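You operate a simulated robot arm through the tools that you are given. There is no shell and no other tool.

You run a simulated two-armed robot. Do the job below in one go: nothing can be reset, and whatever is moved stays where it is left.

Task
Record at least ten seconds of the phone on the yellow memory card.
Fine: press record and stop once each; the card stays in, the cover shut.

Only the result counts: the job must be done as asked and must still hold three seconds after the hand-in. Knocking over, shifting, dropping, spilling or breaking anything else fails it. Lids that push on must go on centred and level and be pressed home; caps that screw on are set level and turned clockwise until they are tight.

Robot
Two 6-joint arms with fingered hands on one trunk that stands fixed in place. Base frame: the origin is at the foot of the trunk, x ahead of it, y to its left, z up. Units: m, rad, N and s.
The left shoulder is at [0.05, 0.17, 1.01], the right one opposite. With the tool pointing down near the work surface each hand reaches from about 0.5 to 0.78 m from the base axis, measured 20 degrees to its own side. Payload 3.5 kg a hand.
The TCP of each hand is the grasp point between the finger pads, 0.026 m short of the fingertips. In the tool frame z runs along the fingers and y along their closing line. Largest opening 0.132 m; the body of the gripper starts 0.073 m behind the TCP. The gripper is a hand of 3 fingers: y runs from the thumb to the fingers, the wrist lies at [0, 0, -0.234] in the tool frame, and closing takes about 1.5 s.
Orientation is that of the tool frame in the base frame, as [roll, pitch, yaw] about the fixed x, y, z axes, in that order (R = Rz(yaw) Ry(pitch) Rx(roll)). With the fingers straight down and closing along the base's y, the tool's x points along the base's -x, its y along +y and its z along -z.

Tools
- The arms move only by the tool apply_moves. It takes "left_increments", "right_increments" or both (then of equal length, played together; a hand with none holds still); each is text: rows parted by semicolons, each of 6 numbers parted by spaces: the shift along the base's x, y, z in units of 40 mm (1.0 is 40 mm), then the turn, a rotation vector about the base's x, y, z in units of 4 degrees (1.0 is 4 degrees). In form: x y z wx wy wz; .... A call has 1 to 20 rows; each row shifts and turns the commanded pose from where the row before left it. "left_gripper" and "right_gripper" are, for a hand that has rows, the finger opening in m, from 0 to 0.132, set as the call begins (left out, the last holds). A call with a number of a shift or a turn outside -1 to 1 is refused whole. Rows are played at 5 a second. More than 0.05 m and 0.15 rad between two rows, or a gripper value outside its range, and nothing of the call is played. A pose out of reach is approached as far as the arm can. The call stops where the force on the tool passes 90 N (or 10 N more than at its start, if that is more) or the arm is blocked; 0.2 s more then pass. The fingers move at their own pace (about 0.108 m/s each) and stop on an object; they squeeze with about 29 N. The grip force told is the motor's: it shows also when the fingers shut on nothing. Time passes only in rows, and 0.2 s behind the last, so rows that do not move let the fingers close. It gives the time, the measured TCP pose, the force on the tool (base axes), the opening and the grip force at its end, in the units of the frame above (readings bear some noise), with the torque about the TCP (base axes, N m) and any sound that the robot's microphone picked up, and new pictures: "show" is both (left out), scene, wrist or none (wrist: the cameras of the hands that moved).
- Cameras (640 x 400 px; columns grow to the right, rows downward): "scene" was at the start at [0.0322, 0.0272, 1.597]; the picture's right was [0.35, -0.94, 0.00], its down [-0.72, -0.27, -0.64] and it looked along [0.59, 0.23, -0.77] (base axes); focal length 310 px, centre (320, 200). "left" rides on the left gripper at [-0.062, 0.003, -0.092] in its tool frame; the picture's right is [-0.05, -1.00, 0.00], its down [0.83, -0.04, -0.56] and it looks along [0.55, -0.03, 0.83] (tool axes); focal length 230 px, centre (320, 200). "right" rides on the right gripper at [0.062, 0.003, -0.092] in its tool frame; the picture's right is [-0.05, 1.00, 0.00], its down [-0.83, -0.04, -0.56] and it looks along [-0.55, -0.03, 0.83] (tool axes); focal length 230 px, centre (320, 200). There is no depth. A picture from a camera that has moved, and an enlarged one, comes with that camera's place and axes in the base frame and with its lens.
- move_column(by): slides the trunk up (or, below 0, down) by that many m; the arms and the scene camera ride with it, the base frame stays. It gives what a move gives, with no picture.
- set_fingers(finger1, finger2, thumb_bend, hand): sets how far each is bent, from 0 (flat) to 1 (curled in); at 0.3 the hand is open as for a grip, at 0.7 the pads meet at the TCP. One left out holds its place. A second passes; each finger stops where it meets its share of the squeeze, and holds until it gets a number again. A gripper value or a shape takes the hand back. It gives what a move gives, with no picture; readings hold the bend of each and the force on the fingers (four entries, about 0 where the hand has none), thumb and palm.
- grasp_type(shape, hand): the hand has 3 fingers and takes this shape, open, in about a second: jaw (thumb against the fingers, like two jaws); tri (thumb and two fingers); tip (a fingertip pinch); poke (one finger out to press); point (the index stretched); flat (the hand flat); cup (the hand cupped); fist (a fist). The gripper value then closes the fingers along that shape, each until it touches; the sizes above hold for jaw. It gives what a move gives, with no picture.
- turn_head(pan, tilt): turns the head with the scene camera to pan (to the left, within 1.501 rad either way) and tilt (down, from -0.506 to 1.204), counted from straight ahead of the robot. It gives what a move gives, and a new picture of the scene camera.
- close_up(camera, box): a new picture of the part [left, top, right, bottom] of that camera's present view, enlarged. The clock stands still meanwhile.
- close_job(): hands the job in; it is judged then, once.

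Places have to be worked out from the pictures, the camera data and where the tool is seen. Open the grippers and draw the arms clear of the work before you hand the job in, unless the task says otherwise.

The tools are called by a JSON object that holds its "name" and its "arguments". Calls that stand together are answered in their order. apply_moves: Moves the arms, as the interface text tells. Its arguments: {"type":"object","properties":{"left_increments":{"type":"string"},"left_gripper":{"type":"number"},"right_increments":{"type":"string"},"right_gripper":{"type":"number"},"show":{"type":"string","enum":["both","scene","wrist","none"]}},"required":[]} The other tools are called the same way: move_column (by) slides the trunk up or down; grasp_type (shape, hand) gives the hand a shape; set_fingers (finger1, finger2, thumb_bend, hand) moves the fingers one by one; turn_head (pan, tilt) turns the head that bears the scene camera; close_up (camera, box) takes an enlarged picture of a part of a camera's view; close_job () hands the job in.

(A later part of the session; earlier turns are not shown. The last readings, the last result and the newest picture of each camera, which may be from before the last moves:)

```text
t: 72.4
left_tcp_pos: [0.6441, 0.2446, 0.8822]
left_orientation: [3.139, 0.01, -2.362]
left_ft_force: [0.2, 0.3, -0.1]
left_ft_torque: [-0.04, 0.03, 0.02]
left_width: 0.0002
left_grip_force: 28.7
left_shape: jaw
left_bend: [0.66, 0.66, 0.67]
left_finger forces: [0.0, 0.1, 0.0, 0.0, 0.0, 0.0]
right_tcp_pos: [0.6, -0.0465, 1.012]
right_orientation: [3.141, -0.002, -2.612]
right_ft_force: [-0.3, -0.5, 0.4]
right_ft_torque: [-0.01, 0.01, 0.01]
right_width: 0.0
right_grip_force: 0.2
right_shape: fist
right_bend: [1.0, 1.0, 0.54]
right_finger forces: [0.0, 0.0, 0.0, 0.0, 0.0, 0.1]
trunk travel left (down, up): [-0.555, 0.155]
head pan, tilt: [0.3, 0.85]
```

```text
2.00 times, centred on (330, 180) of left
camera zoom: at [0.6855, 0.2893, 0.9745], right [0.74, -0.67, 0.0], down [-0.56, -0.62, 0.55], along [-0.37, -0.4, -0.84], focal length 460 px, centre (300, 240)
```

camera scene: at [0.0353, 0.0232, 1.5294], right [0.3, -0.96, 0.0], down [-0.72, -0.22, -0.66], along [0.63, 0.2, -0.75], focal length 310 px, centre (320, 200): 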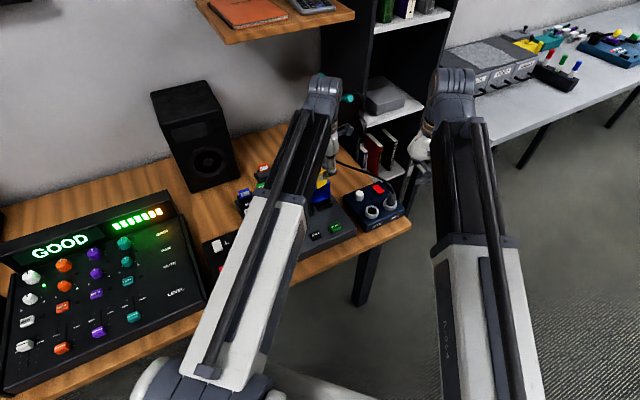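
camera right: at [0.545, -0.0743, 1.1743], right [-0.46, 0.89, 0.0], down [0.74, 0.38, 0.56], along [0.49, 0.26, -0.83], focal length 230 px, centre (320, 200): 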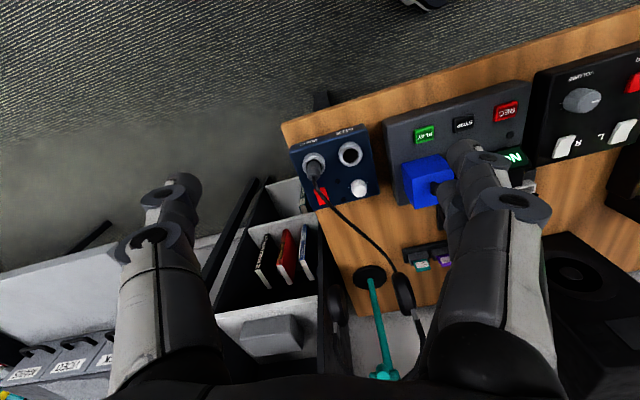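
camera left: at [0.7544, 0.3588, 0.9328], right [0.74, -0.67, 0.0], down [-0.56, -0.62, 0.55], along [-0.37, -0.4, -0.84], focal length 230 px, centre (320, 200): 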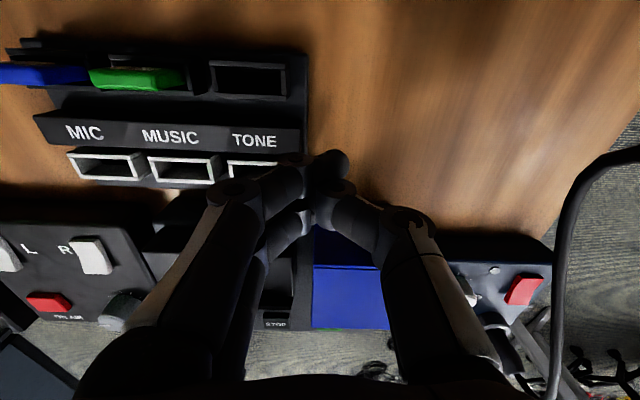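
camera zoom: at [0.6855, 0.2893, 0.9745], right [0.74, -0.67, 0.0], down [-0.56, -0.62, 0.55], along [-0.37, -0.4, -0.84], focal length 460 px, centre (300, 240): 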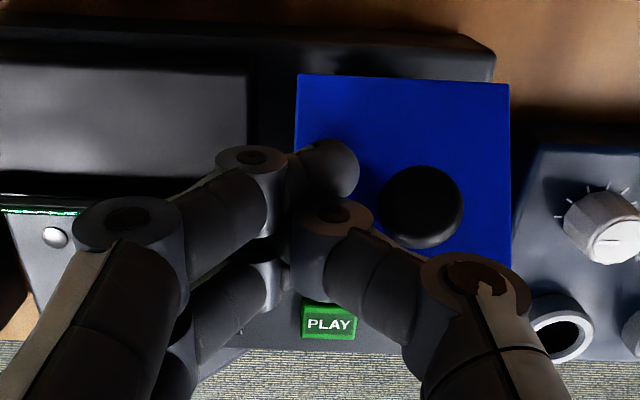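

The cover is at about 40°. I guide it down the rest of the arc.

{"name": "apply_moves", "arguments": {"left_increments": "-0.146 -0.146 -0.036 0 0 0; -0.146 -0.146 -0.036 0 0 0; -0.146 -0.146 -0.036 0 0 0; -0.146 -0.146 -0.036 0 0 0; -0.131 -0.131 -0.07 0 0 0; -0.131 -0.131 -0.07 0 0 0; 0 0 0 0 0 0", "show": "none"}}

{"name": "close_up", "arguments": {"camera": "right", "box": [380, 140, 560, 290]}}

{"name": "close_up", "arguments": {"camera": "left", "box": [220, 80, 440, 280]}}

```text
t: 74.0
left_tcp_pos: [0.6127, 0.2097, 0.868]
left_orientation: [3.139, 0.013, -2.362]
left_ft_force: [-0.3, 0.0, -0.4]
left_ft_torque: [-0.04, -0.01, -0.02]
left_width: 0.0
left_grip_force: 28.9
left_shape: jaw
left_bend: [0.66, 0.66, 0.67]
left_finger forces: [0.0, 0.0, 0.0, 0.1, 0.0, 0.0]
right_tcp_pos: [0.5986, -0.0466, 1.0118]
right_orientation: [3.141, -0.002, -2.611]
right_ft_force: [-0.6, 0.5, -0.1]
right_ft_torque: [0.0, 0.0, 0.01]
right_width: 0.0
right_grip_force: 0.0
right_shape: fist
right_bend: [1.0, 1.0, 0.54]
right_finger forces: [0.1, 0.1, 0.0, 0.1, 0.0, 0.0]
trunk travel left (down, up): [-0.555, 0.155]
head pan, tilt: [0.3, 0.85]
```

```text
2.67 times, centred on (470, 215) of right
camera zoom: at [0.5447, -0.0739, 1.1042], right [-0.46, 0.89, 0.0], down [0.74, 0.38, 0.56], along [0.49, 0.26, -0.83], focal length 614 px, centre (-80, 160)
```

zoom: 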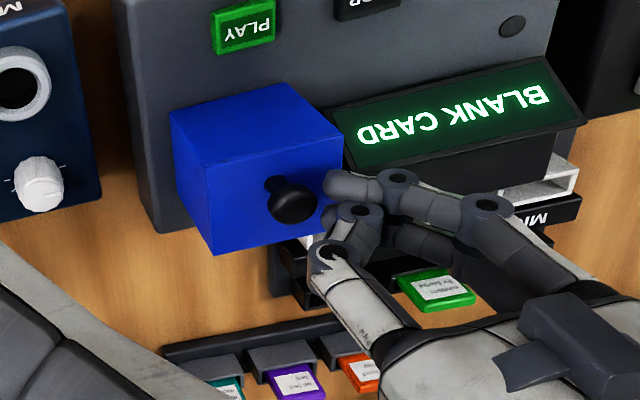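

```text
2.00 times, centred on (330, 180) of left
camera zoom: at [0.6527, 0.2545, 0.9616], right [0.74, -0.67, 0.0], down [-0.56, -0.62, 0.55], along [-0.37, -0.4, -0.84], focal length 460 px, centre (300, 240)
```

zoom: 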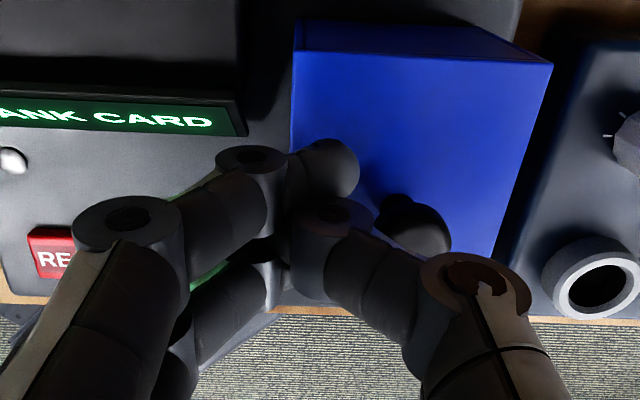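

The cover is shut and the display now reads "BLANK CARD". Before recording I raise the hand, go to above REC, set the poke shape, and re-check the mixer and patch bay.

{"name": "apply_moves", "arguments": {"left_increments": "0 0 0.7 0 0 0; 0 0 0.7 0 0 0; 0 0 0.6 0 0 0; -0.817 0.2 0 0 0 0; -0.817 0.2 0 0 0 0; -0.817 0.2 0 0 0 0; -0.817 0.2 0 0 0 0; 0 0 0 0 0 0", "left_gripper": 0.06, "show": "none"}}

{"name": "grasp_type", "arguments": {"shape": "poke", "hand": "left"}}

{"name": "turn_head", "arguments": {"pan": 0.9, "tilt": 0.8}}

{"name": "close_up", "arguments": {"camera": "left", "box": [160, 80, 480, 280]}}

{"name": "close_up", "arguments": {"camera": "right", "box": [380, 60, 640, 260]}}

```text
t: 75.8
left_tcp_pos: [0.4799, 0.241, 0.9498]
left_orientation: [3.138, 0.013, -2.363]
left_ft_force: [0.0, -0.9, 0.1]
left_ft_torque: [-0.02, 0.02, 0.0]
left_width: 0.0595
left_grip_force: 0.1
left_shape: jaw
left_bend: [0.73, 0.73, 0.7]
left_finger forces: [0.1, 0.0, 0.0, 0.0, 0.0, 0.1]
right_tcp_pos: [0.5992, -0.0457, 1.0121]
right_orientation: [3.141, -0.001, -2.61]
right_ft_force: [0.2, -0.9, 0.4]
right_ft_torque: [-0.01, -0.02, -0.02]
right_width: 0.0
right_grip_force: 0.0
right_shape: fist
right_bend: [1.0, 1.0, 0.54]
right_finger forces: [0.1, 0.0, 0.1, 0.0, 0.0, 0.1]
trunk travel left (down, up): [-0.555, 0.155]
head pan, tilt: [0.3, 0.85]
```

```text
t: 76.7
left_tcp_pos: [0.4803, 0.2421, 0.9494]
left_orientation: [3.138, 0.013, -2.361]
left_ft_force: [0.4, -0.6, 0.1]
left_ft_torque: [0.01, -0.04, 0.0]
left_width: 0.0
left_grip_force: 0.0
left_shape: poke
left_bend: [1.0, 1.0, 0.45]
left_finger forces: [0.1, 0.0, 0.0, 0.1, 0.0, 0.1]
right_tcp_pos: [0.5988, -0.0458, 1.0109]
right_orientation: [-3.142, 0.001, -2.611]
right_ft_force: [0.5, 0.0, 0.3]
right_ft_torque: [0.02, -0.02, 0.01]
right_width: 0.0
right_grip_force: 0.1
right_shape: fist
right_bend: [1.0, 1.0, 0.54]
right_finger forces: [0.0, 0.1, 0.1, 0.0, 0.0, 0.0]
trunk travel left (down, up): [-0.555, 0.155]
head pan, tilt: [0.3, 0.85]
```

```text
t: 77.7
left_tcp_pos: [0.4816, 0.2412, 0.9491]
left_orientation: [3.138, 0.011, -2.361]
left_ft_force: [0.7, 0.4, 0.6]
left_ft_torque: [0.01, -0.03, 0.02]
left_width: 0.0
left_grip_force: 0.2
left_shape: poke
left_bend: [1.0, 1.0, 0.45]
left_finger forces: [0.0, 0.1, 0.0, 0.1, 0.0, 0.0]
right_tcp_pos: [0.5996, -0.0476, 1.0106]
right_orientation: [3.14, -0.001, -2.61]
right_ft_force: [0.5, 0.2, 0.2]
right_ft_torque: [0.02, 0.03, -0.03]
right_width: 0.0001
right_grip_force: 0.0
right_shape: fist
right_bend: [1.0, 1.0, 0.54]
right_finger forces: [0.0, 0.1, 0.1, 0.0, 0.1, 0.0]
trunk travel left (down, up): [-0.555, 0.155]
head pan, tilt: [0.901, 0.799]
camera scene: at [0.0107, 0.0632, 1.5334], right [0.78, -0.62, 0.0], down [-0.45, -0.56, -0.7], along [0.43, 0.55, -0.72], focal length 310 px, centre (320, 200)
```

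scene: 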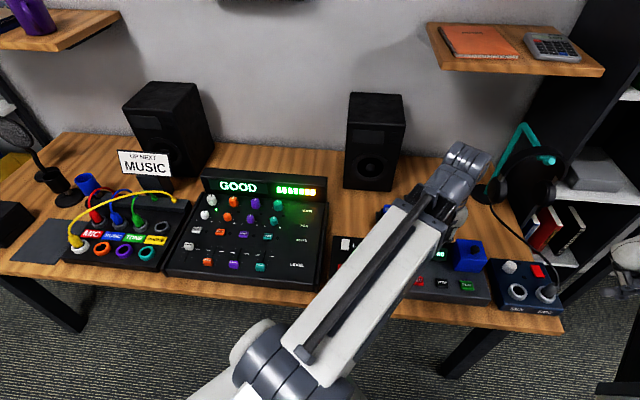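

```text
2.00 times, centred on (320, 180) of left
camera zoom: at [0.5206, 0.2863, 1.0423], right [0.74, -0.67, 0.0], down [-0.56, -0.62, 0.55], along [-0.37, -0.4, -0.84], focal length 460 px, centre (320, 240)
```

zoom: 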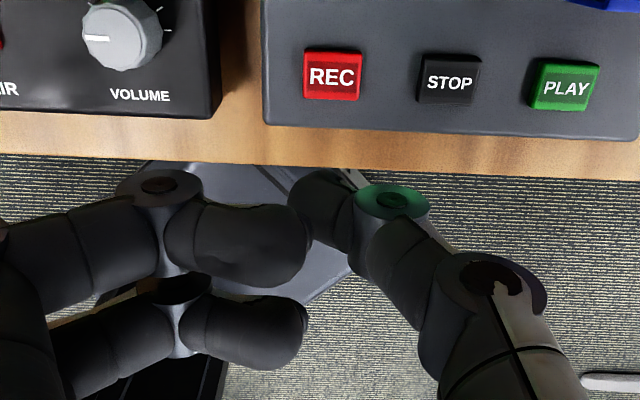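

```text
2.00 times, centred on (510, 160) of right
camera zoom: at [0.5447, -0.0739, 1.1042], right [-0.46, 0.89, 0.0], down [0.74, 0.38, 0.56], along [0.49, 0.26, -0.83], focal length 460 px, centre (-60, 280)
```

zoom: 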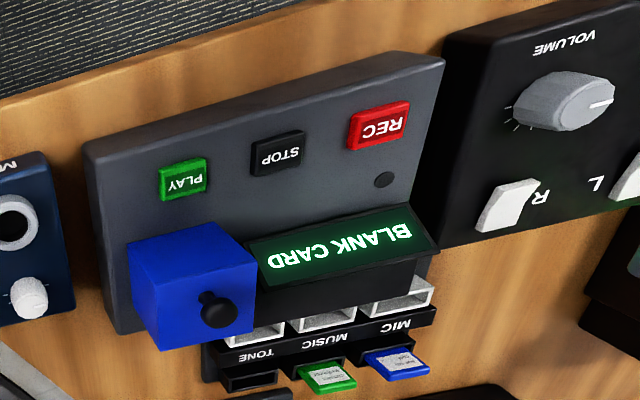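

The whole bench is visible. I look closely at the patch bay and the mixer's white channel before recording.

{"name": "close_up", "arguments": {"camera": "scene", "box": [160, 165, 340, 285]}}

{"name": "close_up", "arguments": {"camera": "scene", "box": [55, 140, 205, 275]}}

{"name": "close_up", "arguments": {"camera": "scene", "box": [175, 190, 255, 260]}}

```text
3.33 times, centred on (250, 225) of scene
camera zoom: at [0.0107, 0.0632, 1.5334], right [0.78, -0.62, 0.0], down [-0.45, -0.56, -0.7], along [0.43, 0.55, -0.72], focal length 1033 px, centre (553, 117)
```

zoom: 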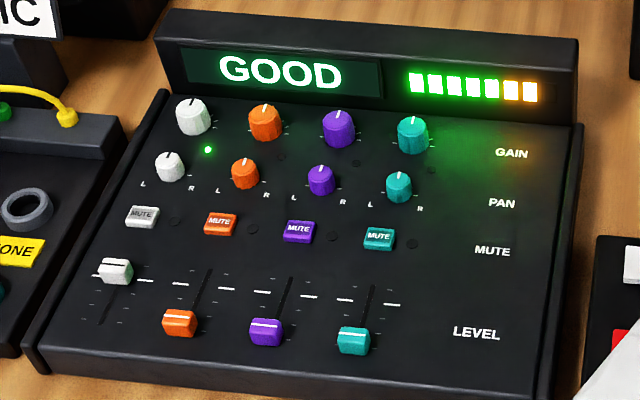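

```text
2.96 times, centred on (130, 208) of scene
camera zoom: at [0.0107, 0.0632, 1.5334], right [0.78, -0.62, 0.0], down [-0.45, -0.56, -0.7], along [0.43, 0.55, -0.72], focal length 918 px, centre (883, 178)
```

zoom: 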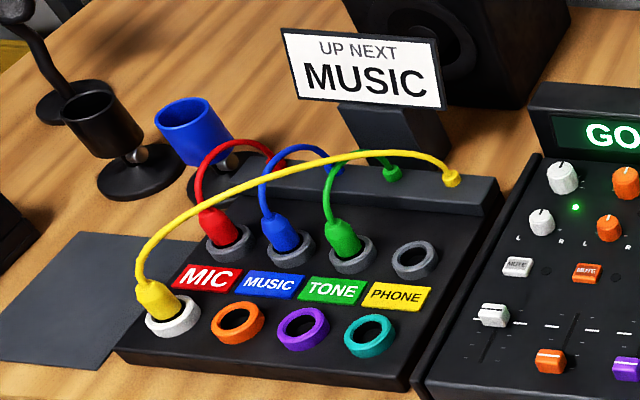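

```text
5.71 times, centred on (215, 225) of scene
camera zoom: at [0.0107, 0.0632, 1.5334], right [0.78, -0.62, 0.0], down [-0.45, -0.56, -0.7], along [0.43, 0.55, -0.72], focal length 1771 px, centre (920, 57)
```

zoom: 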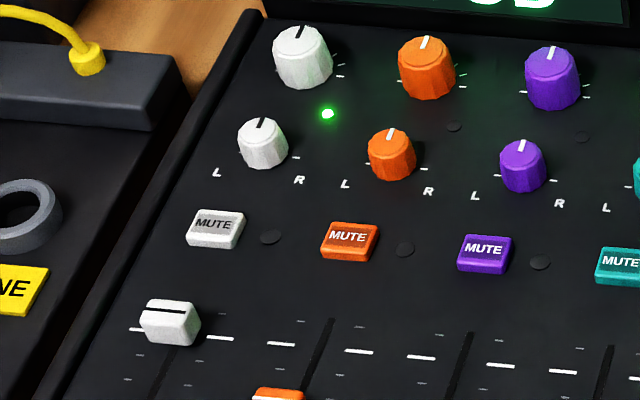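

Routing is right: the phone's yellow plug is in white, the level is GOOD, and no mute is lit. REC is at about (0.484, 0.237) with its top near z≈0.775. I move over it with the thumb tip (on the tool axis) and descend to just above.

{"name": "apply_moves", "arguments": {"left_increments": "0.06 -0.105 -0.8 0 0 0; 0 0 -0.9 0 0 0; 0 0 -0.9 0 0 0; 0 0 -0.5 0 0 0; 0 0 0 0 0 0", "show": "none"}}

{"name": "close_up", "arguments": {"camera": "left", "box": [220, 80, 420, 230]}}

{"name": "close_up", "arguments": {"camera": "right", "box": [440, 60, 600, 180]}}

{"name": "turn_head", "arguments": {"pan": 0.3, "tilt": 0.9}}

```text
t: 78.9
left_tcp_pos: [0.4812, 0.2389, 0.8241]
left_orientation: [3.137, 0.013, -2.361]
left_ft_force: [0.3, 0.9, -0.6]
left_ft_torque: [-0.01, 0.02, 0.04]
left_width: 0.0002
left_grip_force: 0.1
left_shape: poke
left_bend: [1.0, 1.0, 0.45]
left_finger forces: [0.0, 0.1, 0.0, 0.0, 0.0, 0.0]
right_tcp_pos: [0.5989, -0.0458, 1.0111]
right_orientation: [-3.141, 0.0, -2.611]
right_ft_force: [-0.4, 0.2, -0.1]
right_ft_torque: [0.0, 0.05, 0.02]
right_width: 0.0
right_grip_force: 0.1
right_shape: fist
right_bend: [1.0, 1.0, 0.54]
right_finger forces: [0.0, 0.0, 0.1, 0.0, 0.0, 0.0]
trunk travel left (down, up): [-0.555, 0.155]
head pan, tilt: [0.901, 0.799]
```

```text
2.67 times, centred on (320, 155) of left
camera zoom: at [0.5218, 0.284, 0.9164], right [0.74, -0.67, 0.0], down [-0.56, -0.62, 0.55], along [-0.37, -0.4, -0.84], focal length 614 px, centre (320, 320)
```

zoom: 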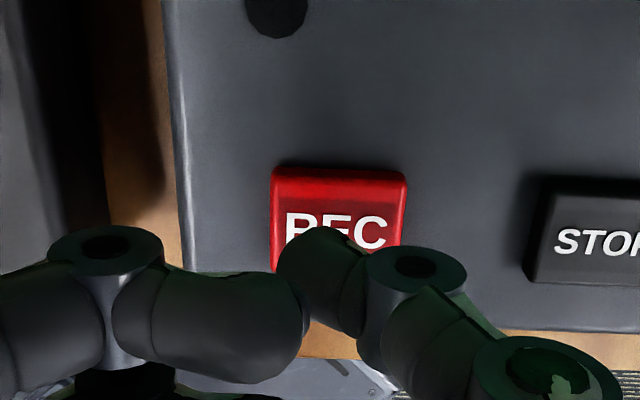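

```text
3.33 times, centred on (520, 120) of right
camera zoom: at [0.5447, -0.0739, 1.1042], right [-0.46, 0.89, 0.0], down [0.74, 0.38, 0.56], along [0.49, 0.26, -0.83], focal length 767 px, centre (-347, 467)
```

zoom: 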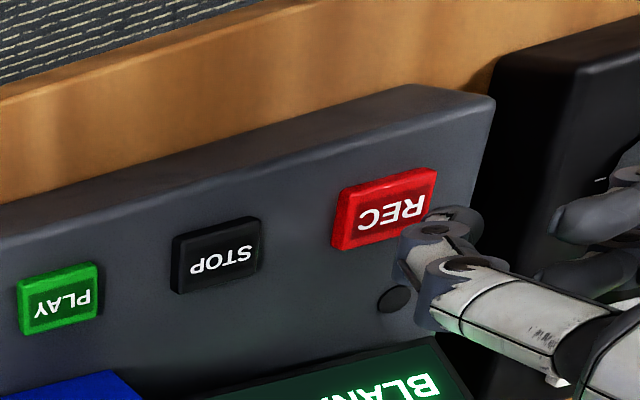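

```text
t: 79.9
left_tcp_pos: [0.4811, 0.2395, 0.8239]
left_orientation: [3.138, 0.013, -2.36]
left_ft_force: [-0.7, -0.9, 0.5]
left_ft_torque: [-0.02, 0.01, -0.01]
left_width: 0.0001
left_grip_force: 0.0
left_shape: poke
left_bend: [1.0, 1.0, 0.45]
left_finger forces: [0.1, 0.1, 0.0, 0.0, 0.1, 0.1]
right_tcp_pos: [0.599, -0.0462, 1.0114]
right_orientation: [-3.142, 0.001, -2.611]
right_ft_force: [0.5, -0.7, -1.0]
right_ft_torque: [0.0, -0.01, 0.01]
right_width: 0.0
right_grip_force: 0.1
right_shape: fist
right_bend: [1.0, 1.0, 0.54]
right_finger forces: [0.1, 0.0, 0.0, 0.0, 0.0, 0.0]
trunk travel left (down, up): [-0.555, 0.155]
head pan, tilt: [0.3, 0.901]
camera scene: at [0.0327, 0.0224, 1.5255], right [0.3, -0.95, 0.0], down [-0.75, -0.23, -0.62], along [0.59, 0.18, -0.78], focal length 310 px, centre (320, 200)
```

scene: 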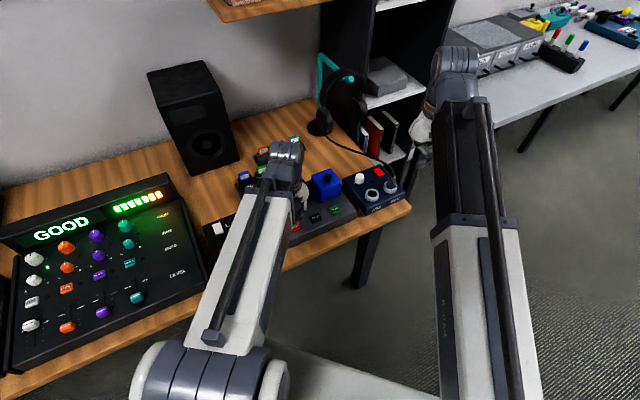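

The thumb tip is about 5 mm to the left of REC's centre. I correct by (+2, −5 mm) and descend 16 mm.

{"name": "apply_moves", "arguments": {"left_increments": "0.05 -0.13 0 0 0 0; 0 0 -0.2 0 0 0; 0 0 -0.2 0 0 0; 0 0 0 0 0 0", "show": "none"}}

{"name": "close_up", "arguments": {"camera": "left", "box": [220, 80, 420, 230]}}

{"name": "close_up", "arguments": {"camera": "right", "box": [440, 60, 600, 180]}}

```text
t: 80.9
left_tcp_pos: [0.4829, 0.2336, 0.807]
left_orientation: [3.139, 0.012, -2.362]
left_ft_force: [0.6, 0.7, 2.0]
left_ft_torque: [-0.02, 0.02, -0.01]
left_width: 0.0001
left_grip_force: 0.1
left_shape: poke
left_bend: [1.0, 1.0, 0.45]
left_finger forces: [0.1, 0.1, 0.0, 0.0, 1.6, 0.0]
right_tcp_pos: [0.6, -0.0464, 1.0114]
right_orientation: [-3.141, 0.001, -2.611]
right_ft_force: [0.3, 0.7, 0.6]
right_ft_torque: [0.02, -0.01, 0.02]
right_width: 0.0
right_grip_force: 0.1
right_shape: fist
right_bend: [1.0, 1.0, 0.54]
right_finger forces: [0.1, 0.0, 0.0, 0.0, 0.0, 0.0]
trunk travel left (down, up): [-0.555, 0.155]
head pan, tilt: [0.3, 0.901]
heard: click
```

```text
2.67 times, centred on (320, 155) of left
camera zoom: at [0.5233, 0.2782, 0.9004], right [0.74, -0.67, 0.0], down [-0.56, -0.62, 0.55], along [-0.37, -0.4, -0.84], focal length 614 px, centre (320, 320)
```

zoom: 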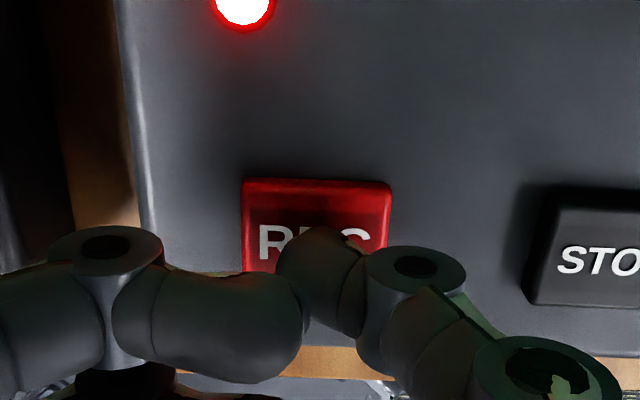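

```text
3.33 times, centred on (520, 120) of right
camera zoom: at [0.5447, -0.0739, 1.1043], right [-0.46, 0.89, 0.0], down [0.74, 0.38, 0.56], along [0.49, 0.26, -0.83], focal length 767 px, centre (-347, 467)
```

zoom: 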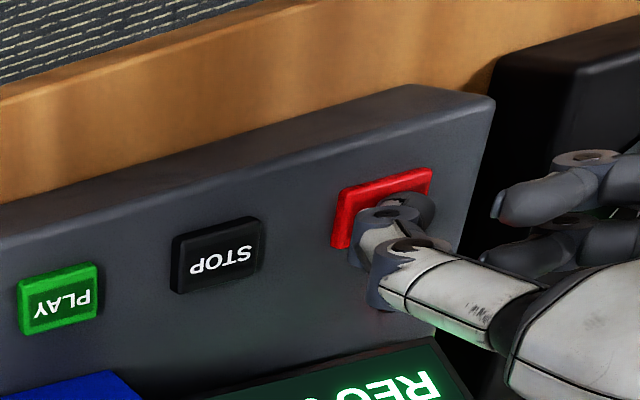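

A click was heard, the red lamp is lit and the display shows "REC": recording has started at about t≈80.7 s. I lift the thumb straight up off the button.

{"name": "apply_moves", "arguments": {"left_increments": "0 0 0.5 0 0 0; 0 0 0.8 0 0 0; 0 0 0 0 0 0", "show": "none"}}

{"name": "close_up", "arguments": {"camera": "right", "box": [380, 60, 600, 240]}}

{"name": "close_up", "arguments": {"camera": "scene", "box": [0, 160, 210, 380]}}

```text
t: 81.7
left_tcp_pos: [0.483, 0.2326, 0.8589]
left_orientation: [3.139, 0.011, -2.362]
left_ft_force: [0.1, -0.3, -0.3]
left_ft_torque: [0.0, -0.05, 0.03]
left_width: 0.0
left_grip_force: 0.1
left_shape: poke
left_bend: [1.0, 1.0, 0.45]
left_finger forces: [0.1, 0.0, 0.0, 0.0, 0.0, 0.0]
right_tcp_pos: [0.5997, -0.046, 1.0113]
right_orientation: [-3.141, 0.0, -2.611]
right_ft_force: [0.3, -0.3, -0.2]
right_ft_torque: [-0.02, 0.02, 0.01]
right_width: 0.0
right_grip_force: 0.2
right_shape: fist
right_bend: [1.0, 1.0, 0.54]
right_finger forces: [0.1, 0.1, 0.0, 0.1, 0.1, 0.0]
trunk travel left (down, up): [-0.555, 0.155]
head pan, tilt: [0.3, 0.901]
```

```text
2.22 times, centred on (490, 150) of right
camera zoom: at [0.5447, -0.0739, 1.1042], right [-0.46, 0.89, 0.0], down [0.74, 0.38, 0.56], along [0.49, 0.26, -0.83], focal length 511 px, centre (-58, 311)
```

zoom: 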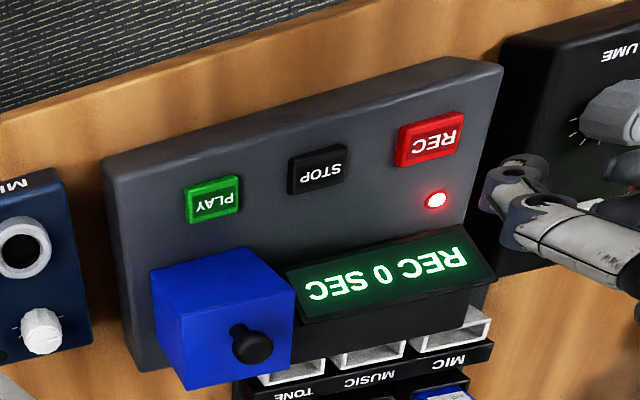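

```text
1.82 times, centred on (105, 270) of scene
camera zoom: at [0.0327, 0.0223, 1.5255], right [0.3, -0.96, 0.0], down [-0.75, -0.23, -0.62], along [0.59, 0.18, -0.78], focal length 564 px, centre (711, 73)
```

zoom: 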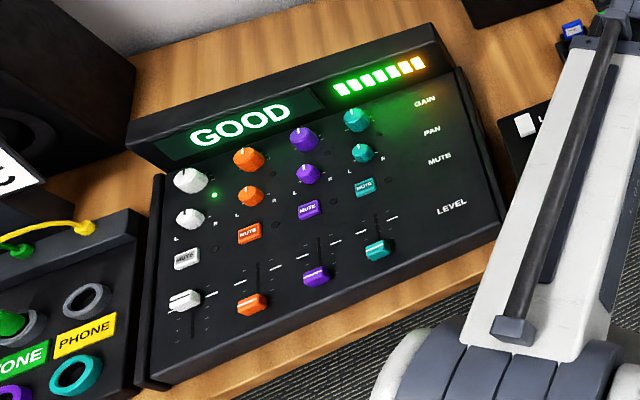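

The recorder shows "REC 0 SEC", so it is counting. While it runs, I raise the hand and switch to a closed jaw tip for pressing STOP, since in the poke shape the curled knuckles could touch REC from there.

{"name": "apply_moves", "arguments": {"left_increments": "0 0 0.8 0 0 0; 0 0 0.4 0 0 0", "show": "none"}}

{"name": "grasp_type", "arguments": {"shape": "jaw", "hand": "left"}}

{"name": "apply_moves", "arguments": {"left_increments": "0.275 -0.29 0 0 0 0; 0.275 -0.29 0 0 0 0; 0.275 -0.29 0 0 0 0; 0.275 -0.29 0 0 0 0; 0 0 0 0 0 0; 0 0 0 0 0 0; 0 0 0 0 0 0; 0 0 0 0 0 0", "left_gripper": 0.0, "show": "none"}}

{"name": "close_up", "arguments": {"camera": "left", "box": [200, 60, 440, 240]}}

{"name": "close_up", "arguments": {"camera": "right", "box": [380, 60, 600, 240]}}

```text
t: 82.3
left_tcp_pos: [0.4836, 0.2314, 0.9102]
left_orientation: [3.137, 0.008, -2.36]
left_ft_force: [0.6, 0.3, 0.2]
left_ft_torque: [0.02, 0.04, -0.01]
left_width: 0.0001
left_grip_force: 0.0
left_shape: poke
left_bend: [1.0, 1.0, 0.45]
left_finger forces: [0.0, 0.0, 0.0, 0.0, 0.1, 0.0]
right_tcp_pos: [0.5999, -0.0467, 1.011]
right_orientation: [3.141, -0.001, -2.612]
right_ft_force: [0.1, -0.3, 0.1]
right_ft_torque: [0.01, 0.02, -0.01]
right_width: 0.0
right_grip_force: 0.0
right_shape: fist
right_bend: [1.0, 1.0, 0.54]
right_finger forces: [0.0, 0.1, 0.0, 0.0, 0.1, 0.1]
trunk travel left (down, up): [-0.555, 0.155]
head pan, tilt: [0.3, 0.901]
```

```text
t: 83.2
left_tcp_pos: [0.4836, 0.2325, 0.9085]
left_orientation: [3.137, 0.013, -2.361]
left_ft_force: [0.7, 0.6, 0.6]
left_ft_torque: [0.0, 0.0, 0.01]
left_width: 0.1319
left_grip_force: 0.0
left_shape: jaw
left_bend: [0.3, 0.3, 0.3]
left_finger forces: [0.0, 0.1, 0.0, 0.0, 0.0, 0.0]
right_tcp_pos: [0.5989, -0.0467, 1.0114]
right_orientation: [-3.141, 0.0, -2.611]
right_ft_force: [0.9, -0.4, 0.3]
right_ft_torque: [0.0, 0.03, 0.01]
right_width: 0.0001
right_grip_force: 0.0
right_shape: fist
right_bend: [1.0, 1.0, 0.54]
right_finger forces: [0.0, 0.0, 0.1, 0.1, 0.0, 0.0]
trunk travel left (down, up): [-0.555, 0.155]
head pan, tilt: [0.3, 0.901]
```

```text
t: 85.0
left_tcp_pos: [0.5297, 0.1858, 0.9089]
left_orientation: [3.138, 0.012, -2.364]
left_ft_force: [-0.2, 0.3, 0.5]
left_ft_torque: [0.0, 0.0, -0.03]
left_width: 0.0003
left_grip_force: 29.2
left_shape: jaw
left_bend: [0.66, 0.66, 0.67]
left_finger forces: [0.1, 0.1, 0.0, 0.0, 0.1, 0.0]
right_tcp_pos: [0.599, -0.0476, 1.0107]
right_orientation: [3.141, 0.0, -2.611]
right_ft_force: [0.3, -0.6, 0.4]
right_ft_torque: [0.0, 0.0, 0.05]
right_width: 0.0
right_grip_force: 0.1
right_shape: fist
right_bend: [1.0, 1.0, 0.54]
right_finger forces: [0.0, 0.0, 0.0, 0.1, 0.0, 0.0]
trunk travel left (down, up): [-0.555, 0.155]
head pan, tilt: [0.3, 0.901]
```

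```text
2.22 times, centred on (320, 150) of left
camera zoom: at [0.5706, 0.2309, 1.0024], right [0.74, -0.67, 0.0], down [-0.56, -0.62, 0.55], along [-0.37, -0.4, -0.84], focal length 511 px, centre (320, 311)
```

zoom: 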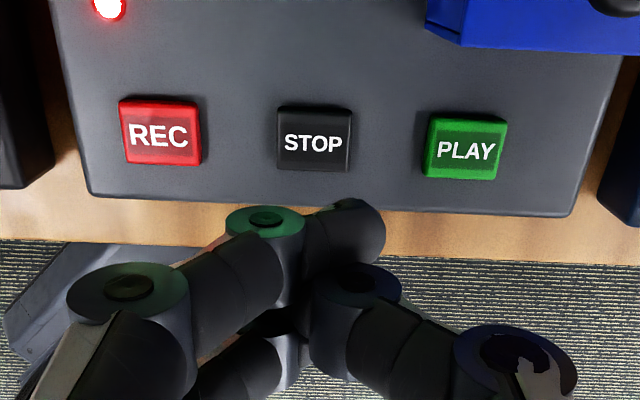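

```text
2.22 times, centred on (490, 150) of right
camera zoom: at [0.5447, -0.0739, 1.1042], right [-0.46, 0.89, 0.0], down [0.74, 0.38, 0.56], along [0.49, 0.26, -0.83], focal length 511 px, centre (-58, 311)
```

zoom: 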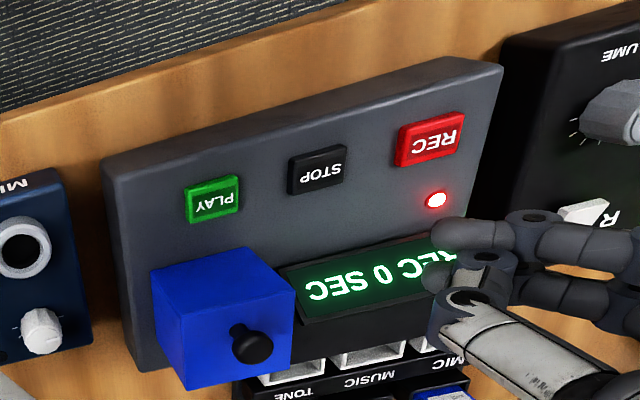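

The hand is above STOP. The display still says "REC 0 SEC" about 4 s in; perhaps it updates in steps. I wait 3 s and look again at the display and the meter.

{"name": "apply_moves", "arguments": {"left_increments": "0 0 0 0 0 0; 0 0 0 0 0 0; 0 0 0 0 0 0; 0 0 0 0 0 0; 0 0 0 0 0 0; 0 0 0 0 0 0; 0 0 0 0 0 0; 0 0 0 0 0 0; 0 0 0 0 0 0; 0 0 0 0 0 0", "show": "none"}}

{"name": "close_up", "arguments": {"camera": "right", "box": [380, 60, 600, 240]}}

{"name": "close_up", "arguments": {"camera": "scene", "box": [0, 160, 210, 380]}}

```text
t: 87.2
left_tcp_pos: [0.5302, 0.1867, 0.9108]
left_orientation: [3.138, 0.012, -2.362]
left_ft_force: [0.4, -0.4, -0.5]
left_ft_torque: [0.0, 0.0, -0.03]
left_width: 0.0001
left_grip_force: 29.2
left_shape: jaw
left_bend: [0.66, 0.66, 0.67]
left_finger forces: [0.0, 0.1, 0.1, 0.1, 0.1, 0.1]
right_tcp_pos: [0.5984, -0.0462, 1.0113]
right_orientation: [-3.141, 0.0, -2.611]
right_ft_force: [0.3, 0.4, 0.6]
right_ft_torque: [0.01, 0.02, 0.02]
right_width: 0.0001
right_grip_force: 0.0
right_shape: fist
right_bend: [1.0, 1.0, 0.54]
right_finger forces: [0.0, 0.1, 0.1, 0.0, 0.0, 0.1]
trunk travel left (down, up): [-0.555, 0.155]
head pan, tilt: [0.3, 0.901]
```

```text
2.22 times, centred on (490, 150) of right
camera zoom: at [0.5447, -0.0739, 1.1042], right [-0.46, 0.89, 0.0], down [0.74, 0.38, 0.56], along [0.49, 0.26, -0.83], focal length 511 px, centre (-58, 311)
```

zoom: 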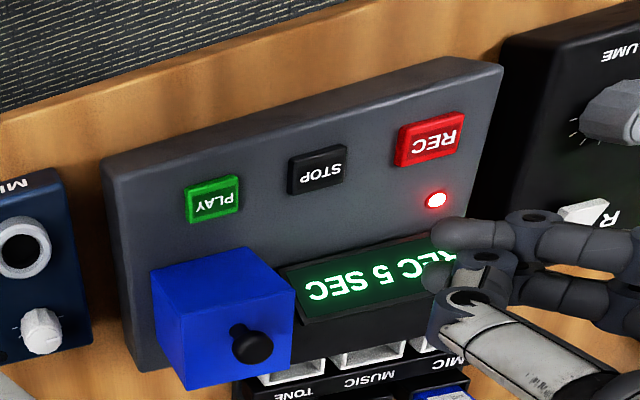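

```text
1.82 times, centred on (105, 270) of scene
camera zoom: at [0.0327, 0.0223, 1.5255], right [0.3, -0.96, 0.0], down [-0.75, -0.23, -0.62], along [0.59, 0.18, -0.78], focal length 564 px, centre (711, 73)
```

zoom: 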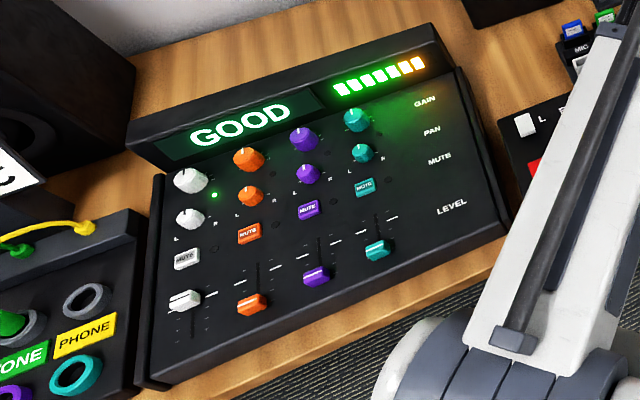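

It now reads "REC 5 SEC", so it counts in steps of five. While it records I come down to just above STOP, centring on about (0.529, 0.189).

{"name": "apply_moves", "arguments": {"left_increments": "-0.02 0.06 -0.4 0 0 0; 0 0 -0.5 0 0 0; 0 0 -0.5 0 0 0; 0 0 -0.55 0 0 0; 0 0 0 0 0 0; 0 0 0 0 0 0; 0 0 0 0 0 0; 0 0 0 0 0 0; 0 0 0 0 0 0; 0 0 0 0 0 0; 0 0 0 0 0 0; 0 0 0 0 0 0", "show": "none"}}

{"name": "close_up", "arguments": {"camera": "left", "box": [220, 80, 420, 230]}}

{"name": "close_up", "arguments": {"camera": "right", "box": [380, 60, 600, 240]}}

```text
t: 89.8
left_tcp_pos: [0.5276, 0.1896, 0.8303]
left_orientation: [3.137, 0.014, -2.362]
left_ft_force: [0.3, -0.3, 0.2]
left_ft_torque: [0.01, -0.01, 0.01]
left_width: 0.0
left_grip_force: 28.8
left_shape: jaw
left_bend: [0.66, 0.66, 0.67]
left_finger forces: [0.0, 0.0, 0.1, 0.1, 0.1, 0.0]
right_tcp_pos: [0.5985, -0.0464, 1.0112]
right_orientation: [-3.14, -0.001, -2.613]
right_ft_force: [0.2, 0.5, -1.0]
right_ft_torque: [-0.03, 0.02, -0.02]
right_width: 0.0
right_grip_force: 0.1
right_shape: fist
right_bend: [1.0, 1.0, 0.54]
right_finger forces: [0.0, 0.1, 0.0, 0.0, 0.0, 0.1]
trunk travel left (down, up): [-0.555, 0.155]
head pan, tilt: [0.3, 0.901]
```

```text
2.67 times, centred on (320, 155) of left
camera zoom: at [0.5683, 0.2335, 0.9237], right [0.74, -0.67, 0.0], down [-0.56, -0.62, 0.55], along [-0.37, -0.4, -0.84], focal length 614 px, centre (320, 320)
```

zoom: 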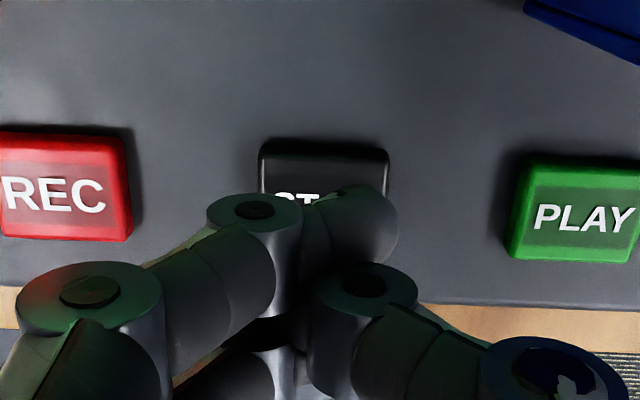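

```text
2.22 times, centred on (490, 150) of right
camera zoom: at [0.5447, -0.0739, 1.1042], right [-0.46, 0.89, 0.0], down [0.74, 0.38, 0.56], along [0.49, 0.26, -0.83], focal length 511 px, centre (-58, 311)
```

zoom: 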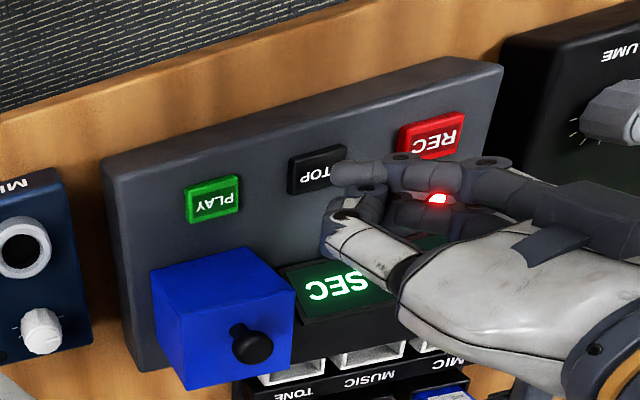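

The closed tips are over STOP. About 9 s have been recorded; I nudge 3 mm back to centre and wait another 6 s or more so that the recording is well over ten seconds.

{"name": "apply_moves", "arguments": {"left_increments": "0.05 0.05 0 0 0 0; 0 0 0 0 0 0; 0 0 0 0 0 0; 0 0 0 0 0 0; 0 0 0 0 0 0; 0 0 0 0 0 0; 0 0 0 0 0 0; 0 0 0 0 0 0; 0 0 0 0 0 0; 0 0 0 0 0 0; 0 0 0 0 0 0; 0 0 0 0 0 0; 0 0 0 0 0 0; 0 0 0 0 0 0; 0 0 0 0 0 0; 0 0 0 0 0 0; 0 0 0 0 0 0; 0 0 0 0 0 0; 0 0 0 0 0 0; 0 0 0 0 0 0", "show": "none"}}

{"name": "apply_moves", "arguments": {"left_increments": "0 0 0 0 0 0; 0 0 0 0 0 0; 0 0 0 0 0 0; 0 0 0 0 0 0; 0 0 0 0 0 0; 0 0 0 0 0 0; 0 0 0 0 0 0; 0 0 0 0 0 0; 0 0 0 0 0 0; 0 0 0 0 0 0; 0 0 0 0 0 0; 0 0 0 0 0 0; 0 0 0 0 0 0; 0 0 0 0 0 0; 0 0 0 0 0 0", "show": "none"}}

{"name": "close_up", "arguments": {"camera": "scene", "box": [0, 160, 210, 380]}}

{"name": "close_up", "arguments": {"camera": "right", "box": [380, 60, 600, 240]}}

{"name": "close_up", "arguments": {"camera": "left", "box": [120, 40, 440, 240]}}

```text
t: 94.0
left_tcp_pos: [0.5296, 0.1906, 0.8313]
left_orientation: [3.138, 0.013, -2.36]
left_ft_force: [-0.3, -0.3, -0.8]
left_ft_torque: [-0.01, 0.01, 0.01]
left_width: 0.0003
left_grip_force: 29.3
left_shape: jaw
left_bend: [0.66, 0.66, 0.67]
left_finger forces: [0.0, 0.1, 0.1, 0.0, 0.1, 0.0]
right_tcp_pos: [0.5987, -0.0464, 1.0107]
right_orientation: [-3.141, -0.002, -2.611]
right_ft_force: [0.7, -0.1, 0.3]
right_ft_torque: [0.01, 0.0, -0.03]
right_width: 0.0003
right_grip_force: 0.0
right_shape: fist
right_bend: [1.0, 1.0, 0.54]
right_finger forces: [0.0, 0.1, 0.0, 0.0, 0.1, 0.0]
trunk travel left (down, up): [-0.555, 0.155]
head pan, tilt: [0.3, 0.901]
```

```text
t: 97.2
left_tcp_pos: [0.5298, 0.1897, 0.8303]
left_orientation: [3.14, 0.014, -2.36]
left_ft_force: [0.4, -0.5, -0.5]
left_ft_torque: [0.0, 0.01, -0.01]
left_width: 0.0001
left_grip_force: 29.5
left_shape: jaw
left_bend: [0.66, 0.66, 0.67]
left_finger forces: [0.0, 0.1, 0.0, 0.1, 0.0, 0.1]
right_tcp_pos: [0.5987, -0.0468, 1.0112]
right_orientation: [3.141, 0.0, -2.611]
right_ft_force: [-0.6, 0.1, 0.0]
right_ft_torque: [0.01, -0.01, 0.01]
right_width: 0.0001
right_grip_force: 0.1
right_shape: fist
right_bend: [1.0, 1.0, 0.54]
right_finger forces: [0.0, 0.1, 0.1, 0.0, 0.1, 0.0]
trunk travel left (down, up): [-0.555, 0.155]
head pan, tilt: [0.3, 0.901]
```

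```text
1.82 times, centred on (105, 270) of scene
camera zoom: at [0.0327, 0.0223, 1.5255], right [0.3, -0.96, 0.0], down [-0.75, -0.23, -0.62], along [0.59, 0.18, -0.78], focal length 564 px, centre (711, 73)
```

zoom: 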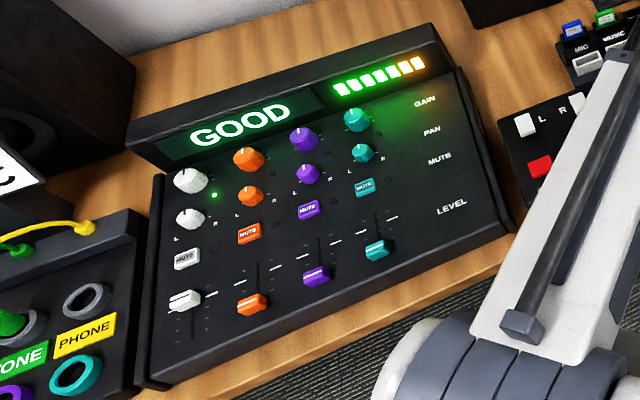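

```text
2.22 times, centred on (490, 150) of right
camera zoom: at [0.5447, -0.0739, 1.1042], right [-0.46, 0.89, 0.0], down [0.74, 0.38, 0.56], along [0.49, 0.26, -0.83], focal length 511 px, centre (-58, 311)
```

zoom: 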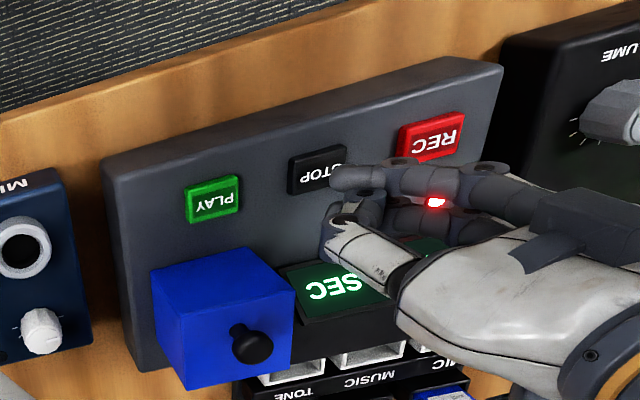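

```text
2.00 times, centred on (280, 140) of left
camera zoom: at [0.5703, 0.2353, 0.9237], right [0.74, -0.67, 0.0], down [-0.56, -0.62, 0.55], along [-0.37, -0.4, -0.84], focal length 460 px, centre (400, 320)
```

zoom: 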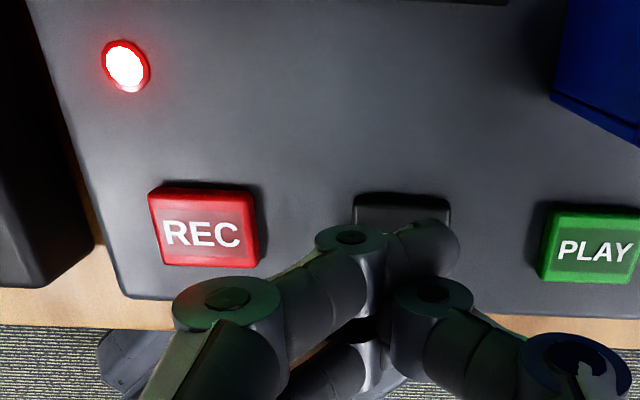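

About 16 s are recorded and the level has stayed GOOD. I descend onto STOP in small steps until the click.

{"name": "apply_moves", "arguments": {"left_increments": "0 0 -0.2 0 0 0; 0 0 -0.15 0 0 0; 0 0 -0.1 0 0 0; 0 0 -0.08 0 0 0", "show": "none"}}

{"name": "close_up", "arguments": {"camera": "left", "box": [120, 40, 440, 240]}}

```text
t: 98.2
left_tcp_pos: [0.5293, 0.1917, 0.8097]
left_orientation: [3.138, 0.01, -2.363]
left_ft_force: [0.5, 0.6, 0.0]
left_ft_torque: [0.04, -0.02, -0.01]
left_width: 0.0
left_grip_force: 29.2
left_shape: jaw
left_bend: [0.66, 0.66, 0.67]
left_finger forces: [0.1, 0.1, 0.1, 0.1, 0.1, 0.0]
right_tcp_pos: [0.5984, -0.046, 1.012]
right_orientation: [-3.141, 0.0, -2.61]
right_ft_force: [0.3, 0.4, -0.4]
right_ft_torque: [0.0, 0.05, -0.01]
right_width: 0.0
right_grip_force: 0.0
right_shape: fist
right_bend: [1.0, 1.0, 0.54]
right_finger forces: [0.1, 0.0, 0.0, 0.0, 0.0, 0.0]
trunk travel left (down, up): [-0.555, 0.155]
head pan, tilt: [0.3, 0.901]
```

```text
2.00 times, centred on (280, 140) of left
camera zoom: at [0.57, 0.2358, 0.9023], right [0.74, -0.67, 0.0], down [-0.56, -0.62, 0.55], along [-0.37, -0.4, -0.84], focal length 460 px, centre (400, 320)
```

zoom: 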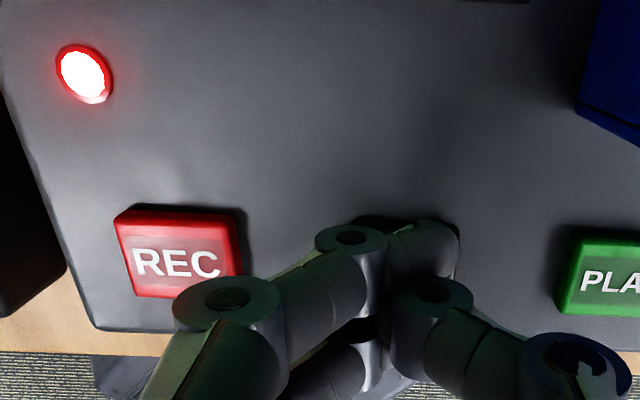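

No contact yet at z=0.810. I continue down 3 mm at a time.

{"name": "apply_moves", "arguments": {"left_increments": "0 0 -0.075 0 0 0; 0 0 -0.05 0 0 0", "show": "none"}}

```text
t: 98.8
left_tcp_pos: [0.5297, 0.1912, 0.8049]
left_orientation: [3.14, 0.012, -2.362]
left_ft_force: [0.2, -0.5, 0.8]
left_ft_torque: [-0.03, 0.0, 0.0]
left_width: 0.0004
left_grip_force: 28.7
left_shape: jaw
left_bend: [0.66, 0.66, 0.67]
left_finger forces: [0.0, 0.0, 0.0, 0.0, 0.1, 0.0]
right_tcp_pos: [0.5992, -0.0465, 1.0108]
right_orientation: [-3.141, 0.0, -2.61]
right_ft_force: [-0.8, -0.1, 0.2]
right_ft_torque: [-0.01, -0.02, -0.01]
right_width: 0.0
right_grip_force: 0.1
right_shape: fist
right_bend: [1.0, 1.0, 0.54]
right_finger forces: [0.0, 0.0, 0.1, 0.0, 0.1, 0.0]
trunk travel left (down, up): [-0.555, 0.155]
head pan, tilt: [0.3, 0.901]
```

Still no contact at z=0.805. I go on in 3 mm steps.

{"name": "apply_moves", "arguments": {"left_increments": "0 0 -0.075 0 0 0; 0 0 -0.05 0 0 0", "show": "none"}}

{"name": "close_up", "arguments": {"camera": "left", "box": [120, 40, 440, 240]}}

{"name": "close_up", "arguments": {"camera": "right", "box": [440, 60, 600, 180]}}

```text
t: 99.4
left_tcp_pos: [0.5301, 0.1913, 0.801]
left_orientation: [3.139, 0.011, -2.36]
left_ft_force: [1.0, 1.6, 8.9]
left_ft_torque: [0.01, -0.02, -0.01]
left_width: 0.0001
left_grip_force: 29.0
left_shape: jaw
left_bend: [0.66, 0.67, 0.67]
left_finger forces: [0.0, 0.1, 0.0, 0.1, 0.1, 0.0]
right_tcp_pos: [0.5988, -0.0466, 1.0101]
right_orientation: [-3.141, 0.001, -2.609]
right_ft_force: [0.0, 0.2, -0.2]
right_ft_torque: [0.0, -0.02, 0.03]
right_width: 0.0
right_grip_force: 0.0
right_shape: fist
right_bend: [1.0, 1.0, 0.54]
right_finger forces: [0.0, 0.1, 0.0, 0.0, 0.0, 0.0]
trunk travel left (down, up): [-0.555, 0.155]
head pan, tilt: [0.3, 0.901]
heard: click
```

```text
2.00 times, centred on (280, 140) of left
camera zoom: at [0.5699, 0.2359, 0.8933], right [0.74, -0.67, 0.0], down [-0.56, -0.62, 0.54], along [-0.37, -0.4, -0.84], focal length 460 px, centre (400, 320)
```

zoom: 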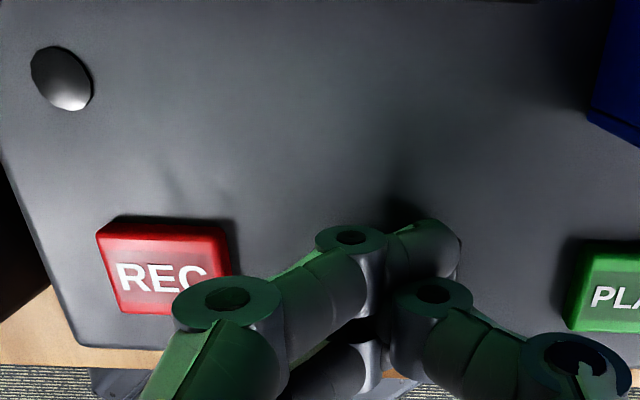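

```text
3.33 times, centred on (520, 120) of right
camera zoom: at [0.5443, -0.074, 1.1046], right [-0.46, 0.89, 0.0], down [0.74, 0.38, 0.56], along [0.49, 0.26, -0.83], focal length 767 px, centre (-347, 467)
```

zoom: 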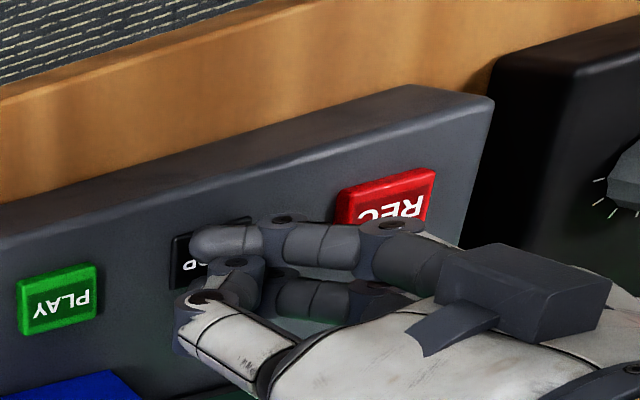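

The click was heard and the red lamp is out: recording has stopped. I lift straight up off STOP and look at the display.

{"name": "apply_moves", "arguments": {"left_increments": "0 0 0.5 0 0 0; 0 0 0.8 0 0 0; 0 0 0.9 0 0 0; 0 0 0.9 0 0 0; 0 0 0.9 0 0 0", "show": "none"}}

{"name": "close_up", "arguments": {"camera": "right", "box": [380, 60, 600, 240]}}

```text
t: 100.6
left_tcp_pos: [0.5285, 0.1899, 0.9608]
left_orientation: [3.138, 0.01, -2.361]
left_ft_force: [-0.4, -0.7, 0.1]
left_ft_torque: [0.02, 0.0, 0.01]
left_width: 0.0
left_grip_force: 29.5
left_shape: jaw
left_bend: [0.66, 0.67, 0.67]
left_finger forces: [0.0, 0.0, 0.1, 0.1, 0.0, 0.0]
right_tcp_pos: [0.5987, -0.0467, 1.011]
right_orientation: [-3.141, 0.001, -2.612]
right_ft_force: [-0.7, 0.1, -0.6]
right_ft_torque: [0.02, 0.01, 0.02]
right_width: 0.0001
right_grip_force: 0.0
right_shape: fist
right_bend: [1.0, 1.0, 0.54]
right_finger forces: [0.0, 0.0, 0.0, 0.0, 0.0, 0.0]
trunk travel left (down, up): [-0.555, 0.155]
head pan, tilt: [0.3, 0.901]
```

```text
2.22 times, centred on (490, 150) of right
camera zoom: at [0.5447, -0.0739, 1.1042], right [-0.46, 0.89, 0.0], down [0.74, 0.38, 0.56], along [0.49, 0.26, -0.83], focal length 511 px, centre (-58, 311)
```

zoom: 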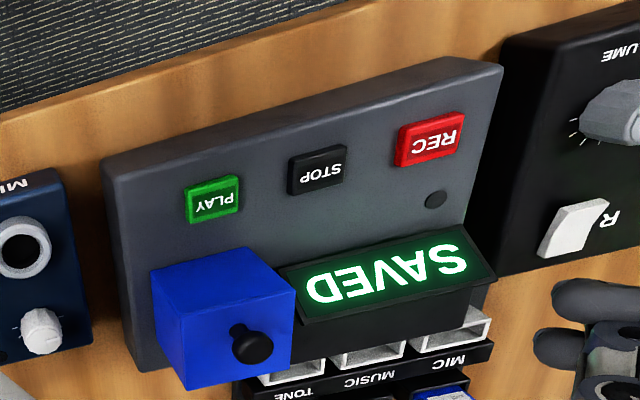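

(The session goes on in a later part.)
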